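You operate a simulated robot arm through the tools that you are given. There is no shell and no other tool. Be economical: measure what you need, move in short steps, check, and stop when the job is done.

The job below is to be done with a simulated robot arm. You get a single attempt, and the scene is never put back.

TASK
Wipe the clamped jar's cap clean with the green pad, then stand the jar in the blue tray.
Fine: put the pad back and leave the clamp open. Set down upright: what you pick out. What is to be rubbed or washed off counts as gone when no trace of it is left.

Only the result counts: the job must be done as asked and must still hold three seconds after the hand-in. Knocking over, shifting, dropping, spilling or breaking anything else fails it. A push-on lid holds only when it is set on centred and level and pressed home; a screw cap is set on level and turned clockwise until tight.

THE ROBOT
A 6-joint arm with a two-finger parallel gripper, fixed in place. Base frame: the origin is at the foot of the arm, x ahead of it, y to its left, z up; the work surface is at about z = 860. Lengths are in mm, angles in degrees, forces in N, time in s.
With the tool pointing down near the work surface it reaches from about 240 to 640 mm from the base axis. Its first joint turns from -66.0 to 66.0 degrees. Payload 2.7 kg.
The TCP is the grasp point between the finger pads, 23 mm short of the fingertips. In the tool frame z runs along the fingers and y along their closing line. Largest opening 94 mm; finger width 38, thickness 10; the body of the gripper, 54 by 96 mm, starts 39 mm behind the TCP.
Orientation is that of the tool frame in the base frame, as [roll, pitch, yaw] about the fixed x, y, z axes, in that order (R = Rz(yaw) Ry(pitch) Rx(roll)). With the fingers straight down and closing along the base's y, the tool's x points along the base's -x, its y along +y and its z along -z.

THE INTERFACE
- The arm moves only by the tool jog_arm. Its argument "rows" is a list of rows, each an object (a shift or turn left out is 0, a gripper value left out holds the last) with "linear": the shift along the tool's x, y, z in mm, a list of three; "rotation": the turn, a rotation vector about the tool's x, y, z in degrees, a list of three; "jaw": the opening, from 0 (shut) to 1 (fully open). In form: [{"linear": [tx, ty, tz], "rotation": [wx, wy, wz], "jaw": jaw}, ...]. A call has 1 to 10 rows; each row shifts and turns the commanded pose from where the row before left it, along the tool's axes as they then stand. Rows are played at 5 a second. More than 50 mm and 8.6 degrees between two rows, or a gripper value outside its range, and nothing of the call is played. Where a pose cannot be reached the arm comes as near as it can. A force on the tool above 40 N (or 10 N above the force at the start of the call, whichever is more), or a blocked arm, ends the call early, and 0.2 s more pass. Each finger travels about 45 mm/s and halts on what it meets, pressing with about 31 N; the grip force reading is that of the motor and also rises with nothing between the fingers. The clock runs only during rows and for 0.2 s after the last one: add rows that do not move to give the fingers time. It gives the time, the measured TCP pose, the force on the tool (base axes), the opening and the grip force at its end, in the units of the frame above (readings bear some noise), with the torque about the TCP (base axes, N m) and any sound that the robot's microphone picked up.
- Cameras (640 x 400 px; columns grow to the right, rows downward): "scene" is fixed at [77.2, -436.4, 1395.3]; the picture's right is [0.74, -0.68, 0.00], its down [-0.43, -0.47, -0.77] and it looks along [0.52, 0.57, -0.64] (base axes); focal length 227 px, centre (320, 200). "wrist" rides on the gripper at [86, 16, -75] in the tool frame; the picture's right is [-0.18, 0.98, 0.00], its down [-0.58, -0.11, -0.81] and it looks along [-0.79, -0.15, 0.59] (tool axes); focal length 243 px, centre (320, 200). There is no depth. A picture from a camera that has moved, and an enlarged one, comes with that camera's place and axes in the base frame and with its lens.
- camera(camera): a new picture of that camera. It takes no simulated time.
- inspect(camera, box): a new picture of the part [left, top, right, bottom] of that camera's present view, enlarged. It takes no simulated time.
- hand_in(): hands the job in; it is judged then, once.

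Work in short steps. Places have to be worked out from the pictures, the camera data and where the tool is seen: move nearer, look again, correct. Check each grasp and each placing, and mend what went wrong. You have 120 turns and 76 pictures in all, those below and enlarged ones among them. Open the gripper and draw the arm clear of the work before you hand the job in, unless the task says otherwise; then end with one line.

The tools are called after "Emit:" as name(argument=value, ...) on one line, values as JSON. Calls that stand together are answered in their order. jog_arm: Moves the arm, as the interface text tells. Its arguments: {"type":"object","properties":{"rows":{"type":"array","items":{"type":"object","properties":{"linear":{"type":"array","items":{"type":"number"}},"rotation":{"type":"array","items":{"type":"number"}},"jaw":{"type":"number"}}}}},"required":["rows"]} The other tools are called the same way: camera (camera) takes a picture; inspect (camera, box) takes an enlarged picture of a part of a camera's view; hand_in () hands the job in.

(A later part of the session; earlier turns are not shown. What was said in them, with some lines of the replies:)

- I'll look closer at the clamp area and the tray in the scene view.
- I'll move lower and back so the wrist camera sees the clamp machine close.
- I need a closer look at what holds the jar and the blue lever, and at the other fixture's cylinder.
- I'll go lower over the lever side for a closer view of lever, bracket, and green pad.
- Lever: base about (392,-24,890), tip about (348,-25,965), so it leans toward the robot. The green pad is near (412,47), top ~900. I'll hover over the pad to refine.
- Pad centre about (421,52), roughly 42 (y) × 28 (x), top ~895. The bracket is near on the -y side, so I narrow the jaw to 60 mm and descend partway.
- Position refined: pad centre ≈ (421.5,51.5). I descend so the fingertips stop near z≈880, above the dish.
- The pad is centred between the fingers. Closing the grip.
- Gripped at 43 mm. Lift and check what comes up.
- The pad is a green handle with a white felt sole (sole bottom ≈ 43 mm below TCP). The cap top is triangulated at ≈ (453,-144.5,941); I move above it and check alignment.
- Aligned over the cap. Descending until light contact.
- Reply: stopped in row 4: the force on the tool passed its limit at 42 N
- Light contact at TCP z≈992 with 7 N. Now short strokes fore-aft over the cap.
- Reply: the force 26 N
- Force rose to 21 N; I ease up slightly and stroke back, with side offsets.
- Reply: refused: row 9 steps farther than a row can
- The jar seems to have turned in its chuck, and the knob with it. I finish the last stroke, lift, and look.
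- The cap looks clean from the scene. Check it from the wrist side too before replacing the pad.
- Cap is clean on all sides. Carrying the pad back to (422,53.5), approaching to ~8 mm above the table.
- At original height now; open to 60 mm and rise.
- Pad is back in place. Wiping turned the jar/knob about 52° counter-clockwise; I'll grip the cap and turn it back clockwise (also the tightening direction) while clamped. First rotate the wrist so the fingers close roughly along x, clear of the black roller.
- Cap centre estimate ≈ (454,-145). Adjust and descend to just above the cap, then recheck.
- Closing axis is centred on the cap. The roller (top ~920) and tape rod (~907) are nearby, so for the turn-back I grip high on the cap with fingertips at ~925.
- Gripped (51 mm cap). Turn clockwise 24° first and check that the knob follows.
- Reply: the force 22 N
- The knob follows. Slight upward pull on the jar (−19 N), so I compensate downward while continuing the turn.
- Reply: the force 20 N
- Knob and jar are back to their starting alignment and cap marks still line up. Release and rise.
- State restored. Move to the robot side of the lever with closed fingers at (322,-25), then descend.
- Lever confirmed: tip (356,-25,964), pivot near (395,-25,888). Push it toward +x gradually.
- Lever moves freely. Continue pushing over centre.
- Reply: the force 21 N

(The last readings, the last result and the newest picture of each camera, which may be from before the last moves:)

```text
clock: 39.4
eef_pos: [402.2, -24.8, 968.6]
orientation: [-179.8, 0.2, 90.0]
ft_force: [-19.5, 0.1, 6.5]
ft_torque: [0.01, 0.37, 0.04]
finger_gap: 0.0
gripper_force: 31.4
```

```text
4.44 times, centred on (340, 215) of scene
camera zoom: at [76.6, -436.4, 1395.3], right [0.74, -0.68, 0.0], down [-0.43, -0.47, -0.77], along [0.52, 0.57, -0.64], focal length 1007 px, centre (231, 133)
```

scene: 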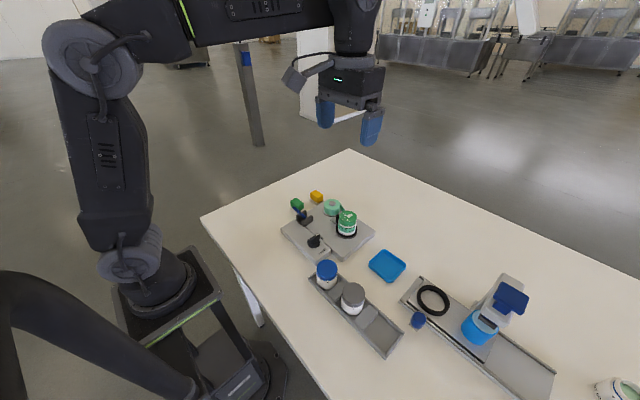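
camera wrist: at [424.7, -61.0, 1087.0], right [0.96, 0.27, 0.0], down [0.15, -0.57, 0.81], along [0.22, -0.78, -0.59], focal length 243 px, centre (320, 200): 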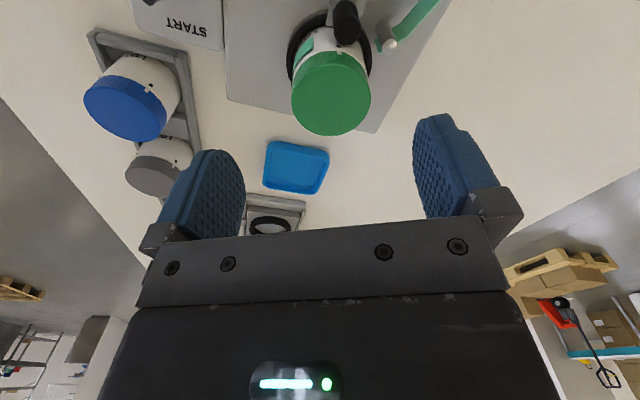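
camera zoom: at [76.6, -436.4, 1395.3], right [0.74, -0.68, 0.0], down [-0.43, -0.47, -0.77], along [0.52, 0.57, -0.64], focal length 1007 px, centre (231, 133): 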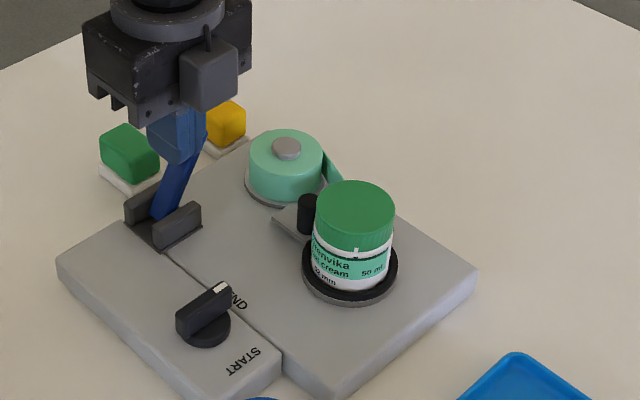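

The lever hit its stop and the roller has pulled back from the jar: clamp open. Back off, rise, and return above the jar with open fingers.

Emit:
jog_arm(rows=[{"linear": [0, -15, 0]}, {"linear": [0, -10, -40]}, {"linear": [0, 0, -40], "jaw": 1}, {"linear": [-30, 19, 0]}, {"linear": [-30, 19, 0]}, {"linear": [-30, 19, 0]}, {"linear": [-31, 19, 0]}, {}, {}])

Emit:
inspect(camera="scene", box=[280, 170, 400, 260])

Emit:
camera(camera="wrist")

```text
clock: 41.4
eef_pos: [457.0, -146.1, 1049.1]
orientation: [179.8, 0.3, 90.0]
ft_force: [-0.8, -0.4, -0.2]
ft_torque: [0.01, -0.01, 0.0]
finger_gap: 94.1
gripper_force: 0.0
```

```text
4.44 times, centred on (340, 215) of scene
camera zoom: at [77.2, -436.4, 1395.3], right [0.74, -0.68, 0.0], down [-0.43, -0.47, -0.77], along [0.52, 0.57, -0.64], focal length 1007 px, centre (231, 133)
```

zoom: 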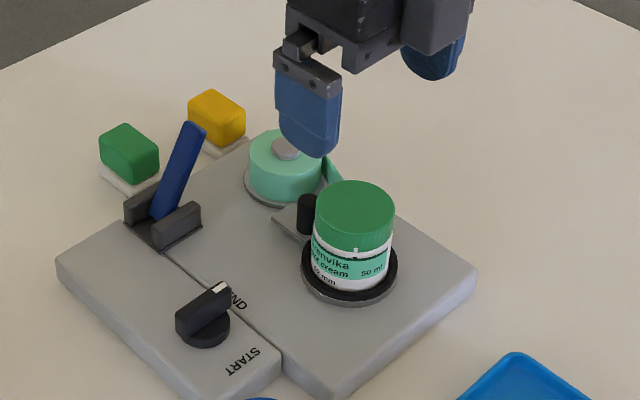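

```text
31 pictures are left
camera wrist: at [472.5, -60.2, 1123.1], right [0.98, -0.18, 0.0], down [-0.11, -0.58, 0.81], along [-0.15, -0.79, -0.59], focal length 243 px, centre (320, 200)
```

wrist: 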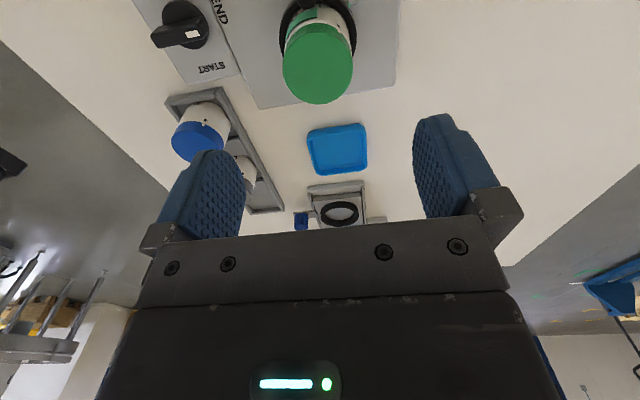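

Jar centre ≈ (455,-146.5); tray centre ≈ (455,-295). Descend around the jar along x closing.

Emit:
jog_arm(rows=[{"linear": [-0.5, -1.8, 0]}, {"linear": [0, 0, 40]}, {"linear": [0, 0, 35]}, {}, {"linear": [0, 0, 15]}, {"linear": [0, 0, 12]}, {"linear": [0, 0, 10]}, {}])

Emit:
inspect(camera="wrist", box=[180, 40, 480, 230])

```text
clock: 43.2
eef_pos: [453.6, -147.1, 937.3]
orientation: [179.8, 0.2, 90.0]
ft_force: [-0.3, -0.1, -0.3]
ft_torque: [-0.01, 0.0, 0.02]
finger_gap: 93.8
gripper_force: 0.0
```

```text
2.11 times, centred on (330, 135) of wrist
camera zoom: at [470.7, -61.9, 1012.1], right [0.98, -0.18, 0.0], down [-0.11, -0.58, 0.81], along [-0.15, -0.79, -0.59], focal length 511 px, centre (299, 337)
```

zoom: 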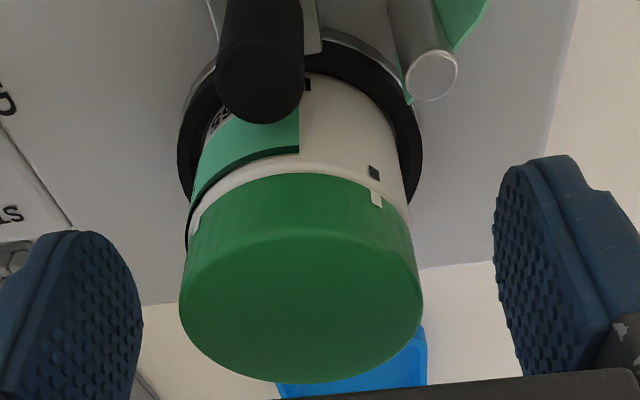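

Well centred. Close on the jar.

Emit:
jog_arm(rows=[{"jaw": 0.62}, {"jaw": 0.62}, {"jaw": 0}, {}, {}])

```text
clock: 44.4
eef_pos: [453.8, -148.3, 938.4]
orientation: [179.8, 0.2, 90.0]
ft_force: [0.4, 0.4, 0.0]
ft_torque: [-0.02, 0.02, -0.02]
finger_gap: 50.8
gripper_force: 31.0
```

Gripped at 50.8 mm with no side load. Lift gently and watch force.

Emit:
jog_arm(rows=[{"linear": [0, 0, -3]}, {"linear": [0, 0, -5]}, {"linear": [0, 0, -10]}, {"linear": [0, 0, -30]}, {"linear": [0, 0, -30]}, {}])

Emit:
inspect(camera="scene", box=[300, 150, 420, 260])

```text
clock: 45.8
eef_pos: [454.8, -147.2, 1015.1]
orientation: [179.8, 0.2, 90.1]
ft_force: [-0.3, -0.2, -1.7]
ft_torque: [-0.06, 0.03, -0.01]
finger_gap: 50.6
gripper_force: 31.4
```

```text
3.64 times, centred on (360, 205) of scene
camera zoom: at [77.2, -436.4, 1395.3], right [0.74, -0.68, 0.0], down [-0.43, -0.47, -0.77], along [0.52, 0.57, -0.64], focal length 824 px, centre (174, 182)
```

zoom: 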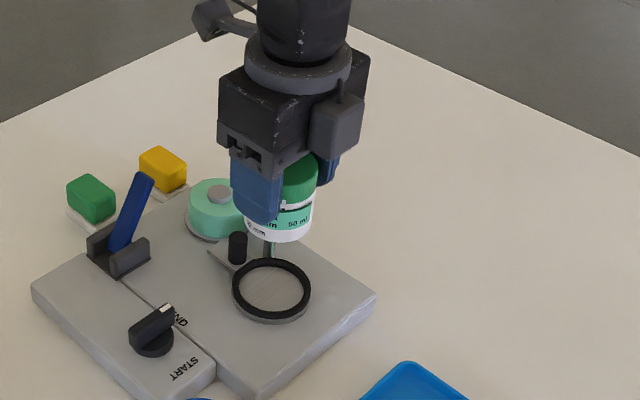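

Jar is free and upright in the grip. Carry to above the tray.

Emit:
jog_arm(rows=[{"linear": [-37, 0, 0]}, {"linear": [-37, 0, 0]}, {"linear": [-37, 0, 0]}, {"linear": [-36, 0, 0]}, {}, {}])

Emit:
inspect(camera="scene", box=[340, 160, 480, 300])

Emit:
camera(camera="wrist")

```text
clock: 47.2
eef_pos: [455.5, -293.9, 1015.0]
orientation: [179.8, 0.1, 90.0]
ft_force: [0.0, -0.6, -0.9]
ft_torque: [-0.02, -0.04, -0.05]
finger_gap: 51.0
gripper_force: 30.9
```

```text
2.86 times, centred on (410, 230) of scene
camera zoom: at [77.2, -436.4, 1395.3], right [0.74, -0.68, 0.0], down [-0.43, -0.47, -0.77], along [0.52, 0.57, -0.64], focal length 648 px, centre (63, 114)
```

zoom: 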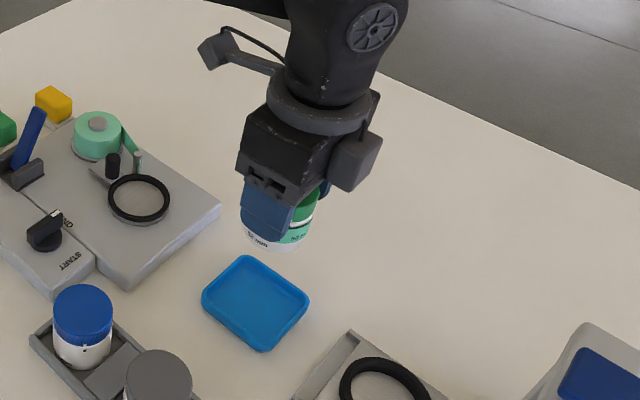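

```text
27 pictures are left
camera wrist: at [472.5, -207.7, 1088.9], right [0.98, -0.18, 0.0], down [-0.11, -0.58, 0.81], along [-0.15, -0.79, -0.59], focal length 243 px, centre (320, 200)
```

wrist: 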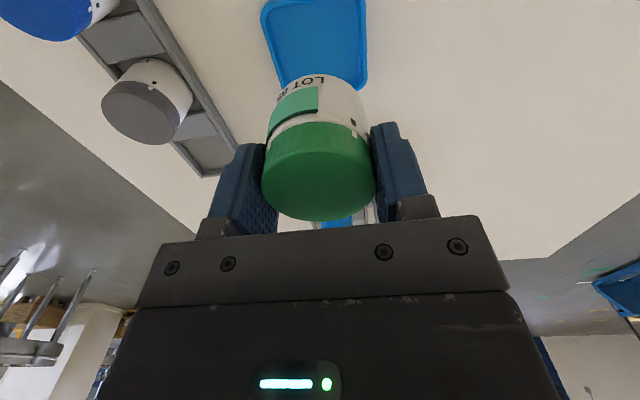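

Centred on the tray. Lower in stages toward contact.

Emit:
jog_arm(rows=[{"linear": [0, 0, 30]}, {"linear": [0, 0, 30]}, {"linear": [0, 0, 15]}, {"linear": [0, 0, 6]}, {}, {}])

Emit:
inspect(camera="scene", box=[350, 200, 430, 290])

```text
clock: 48.6
eef_pos: [454.5, -293.8, 934.1]
orientation: [179.8, 0.3, 89.9]
ft_force: [0.9, 0.5, 0.0]
ft_torque: [0.0, 0.01, -0.01]
finger_gap: 50.9
gripper_force: 30.6
```

```text
4.44 times, centred on (390, 245) of scene
camera zoom: at [77.2, -436.4, 1395.3], right [0.74, -0.68, 0.0], down [-0.43, -0.47, -0.77], along [0.52, 0.57, -0.64], focal length 1007 px, centre (9, 0)
```

zoom: 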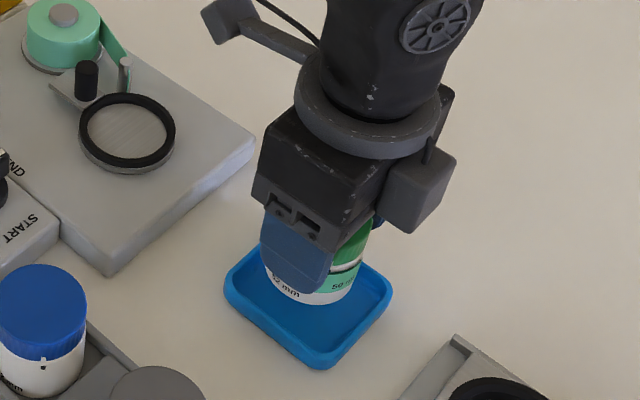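

Emit:
jog_arm(rows=[{"linear": [0, 0, 3]}, {"linear": [0, 0, 3]}, {"linear": [0, 0, 2]}, {"linear": [0, 0, 2]}, {}])

```text
clock: 49.8
eef_pos: [455.4, -293.4, 925.1]
orientation: [179.7, 0.3, 90.0]
ft_force: [0.5, -0.3, -1.4]
ft_torque: [-0.02, 0.01, -0.02]
finger_gap: 50.7
gripper_force: 31.1
```

Emit:
jog_arm(rows=[{"linear": [0, 0, 2]}, {"linear": [0, 0, 1.5]}, {"linear": [0, 0, 1.5]}, {}])

Emit:
inspect(camera="scene", box=[365, 230, 415, 280])

```text
clock: 50.8
eef_pos: [454.6, -295.1, 921.0]
orientation: [179.7, 0.1, 90.0]
ft_force: [-0.5, 1.5, -1.4]
ft_torque: [0.01, 0.04, 0.01]
finger_gap: 50.7
gripper_force: 31.3
```

```text
8.00 times, centred on (390, 255) of scene
camera zoom: at [77.2, -436.4, 1395.3], right [0.74, -0.68, 0.0], down [-0.43, -0.47, -0.77], along [0.52, 0.57, -0.64], focal length 1813 px, centre (-240, -240)
```

zoom: 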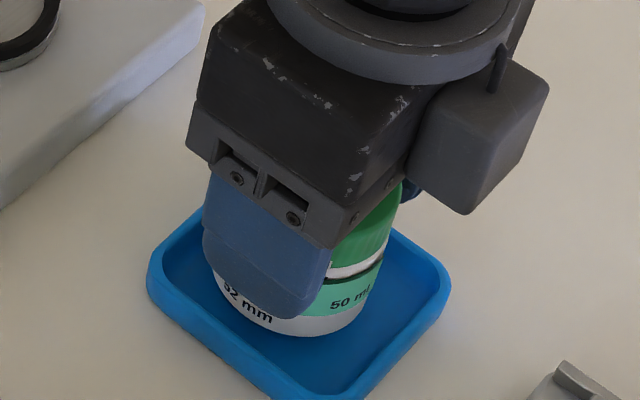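

Close to the floor but no contact yet; continue in small steps.

Emit:
jog_arm(rows=[{"linear": [0, 0, 1]}, {"linear": [0, 0, 1]}, {"linear": [0, 0, 1]}, {}])

```text
clock: 51.8
eef_pos: [454.8, -294.9, 916.5]
orientation: [179.8, 0.2, 90.0]
ft_force: [-0.7, -0.4, 0.0]
ft_torque: [0.02, 0.0, 0.0]
finger_gap: 51.1
gripper_force: 30.9
```

Emit:
jog_arm(rows=[{"linear": [0, 0, 1]}, {"linear": [0, 0, 1]}, {}])

Emit:
inspect(camera="scene", box=[365, 230, 415, 280])

```text
clock: 52.6
eef_pos: [454.0, -294.5, 913.8]
orientation: [179.8, 0.2, 90.0]
ft_force: [0.5, 0.8, -1.0]
ft_torque: [-0.01, 0.02, -0.01]
finger_gap: 50.8
gripper_force: 30.8
```

```text
8.00 times, centred on (390, 255) of scene
camera zoom: at [77.2, -436.4, 1395.3], right [0.74, -0.68, 0.0], down [-0.43, -0.47, -0.77], along [0.52, 0.57, -0.64], focal length 1813 px, centre (-240, -240)
```

zoom: 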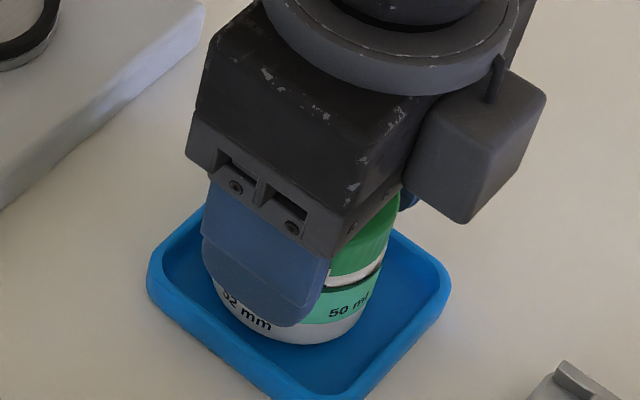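

Emit:
jog_arm(rows=[{"linear": [0, 0, 1]}, {"linear": [0, 0, 1]}, {"linear": [0, 0, 1]}, {}])

```text
clock: 53.6
eef_pos: [454.5, -294.7, 912.4]
orientation: [179.8, 0.2, 90.0]
ft_force: [-0.6, 0.3, -1.7]
ft_torque: [-0.01, 0.0, -0.02]
finger_gap: 50.8
gripper_force: 31.1
```

Emit:
jog_arm(rows=[{"linear": [0, 0, 1]}, {"linear": [0, 0, 1]}, {"linear": [0, 0, 1]}, {}])

```text
clock: 54.6
eef_pos: [455.8, -294.1, 910.6]
orientation: [179.6, 0.3, 90.1]
ft_force: [-1.8, 0.3, 16.9]
ft_torque: [0.11, 0.27, 0.02]
finger_gap: 50.9
gripper_force: 31.2
```

Contact at 17 N: jar is on the tray floor. Ease off slightly, open, and rise.

Emit:
jog_arm(rows=[{"linear": [0, 0, -0.8]}, {}, {"jaw": 1}, {}, {}, {}, {"linear": [0, 0, -40]}, {"linear": [0, 0, -45]}, {"linear": [0, 0, -45]}, {}])

Emit:
inspect(camera="scene", box=[340, 200, 440, 290])

```text
clock: 56.8
eef_pos: [455.2, -294.4, 1040.4]
orientation: [179.8, 0.1, 90.1]
ft_force: [-0.3, 0.7, 0.6]
ft_torque: [0.0, 0.01, 0.0]
finger_gap: 94.1
gripper_force: 0.1
```

```text
4.44 times, centred on (390, 245) of scene
camera zoom: at [77.2, -436.4, 1395.3], right [0.74, -0.68, 0.0], down [-0.43, -0.47, -0.77], along [0.52, 0.57, -0.64], focal length 1007 px, centre (9, 0)
```

zoom: 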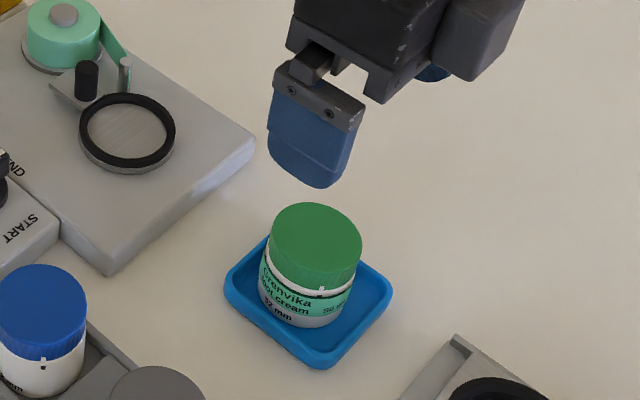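

Jar stands in the tray. Closer check of seating and cap cleanliness.

Emit:
inspect(camera="scene", box=[370, 235, 420, 285])

Emit:
inspect(camera="wrist", box=[230, 0, 420, 140])

Emit:
camera(camera="scene")

```text
8.00 times, centred on (395, 260) of scene
camera zoom: at [77.2, -436.4, 1395.3], right [0.74, -0.68, 0.0], down [-0.43, -0.47, -0.77], along [0.52, 0.57, -0.64], focal length 1813 px, centre (-280, -280)
```

zoom: 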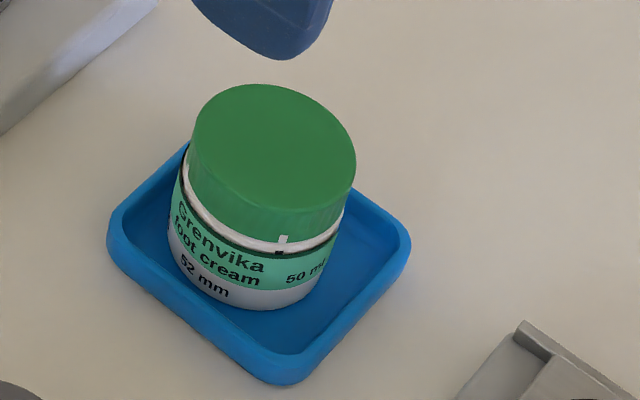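

```text
2.86 times, centred on (325, 70) of wrist
camera zoom: at [471.9, -207.9, 1114.8], right [0.98, -0.18, 0.0], down [-0.11, -0.58, 0.81], along [-0.15, -0.79, -0.59], focal length 693 px, centre (306, 571)
```

zoom: 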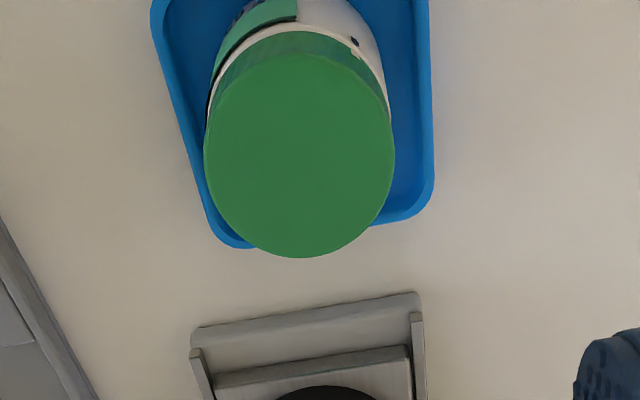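

```text
20 pictures are left
```

scene: 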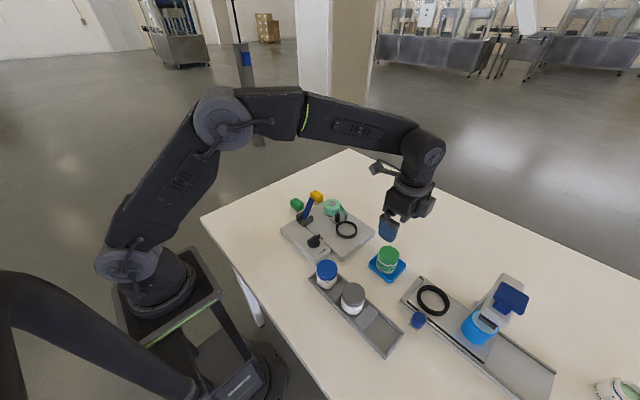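

Cap is clean and the jar is inside the rim. I draw the arm clear and take one last look from a flatter angle to confirm it is level.

Emit:
jog_arm(rows=[{"linear": [40, 0, 0]}, {"linear": [45, 0, 0]}, {"linear": [45, 0, 0]}, {"linear": [45, 0, -20]}, {"linear": [0, 0, 0]}, {}])

Emit:
inspect(camera="wrist", box=[240, 50, 420, 220])

Emit:
inspect(camera="scene", box=[270, 170, 440, 300])

```text
clock: 58.2
eef_pos: [456.4, -119.0, 1057.9]
orientation: [179.8, 0.2, 90.0]
ft_force: [0.5, 0.2, -0.6]
ft_torque: [-0.01, -0.02, 0.01]
finger_gap: 93.9
gripper_force: 0.0
```

```text
2.35 times, centred on (330, 135) of wrist
camera zoom: at [472.3, -33.1, 1131.9], right [0.98, -0.18, 0.0], down [-0.11, -0.58, 0.81], along [-0.15, -0.79, -0.59], focal length 571 px, centre (296, 353)
```

zoom: 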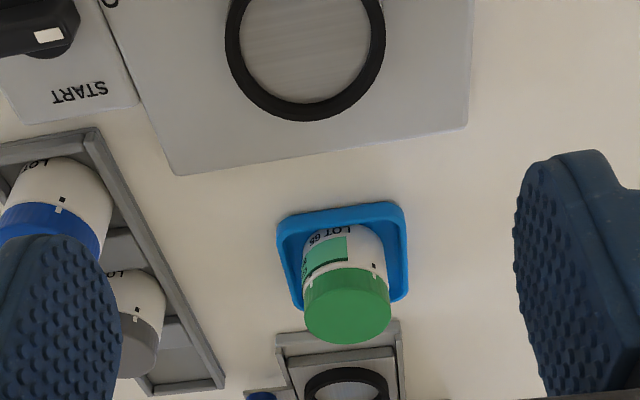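

```text
3.08 times, centred on (355, 235) of scene
camera zoom: at [77.2, -436.4, 1395.3], right [0.74, -0.68, 0.0], down [-0.43, -0.47, -0.77], along [0.52, 0.57, -0.64], focal length 697 px, centre (212, 92)
```

zoom: 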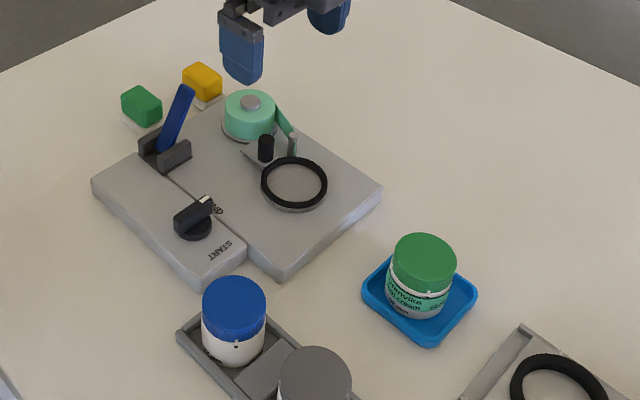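

The jar stands upright in the tray, its cap is clean, the pad is back, the clamp is open and the arm is clear. Handing in.

Emit:
hand_in()

```text
The job is handed in.
```

I wiped the green jar's cap until no spots showed from either camera, opened the clamp, and stood the jar upright in the blue tray. The green pad is back where it was. Wiping turned the jar and the START/END knob about 52°, so I turned both back by eye before unclamping.
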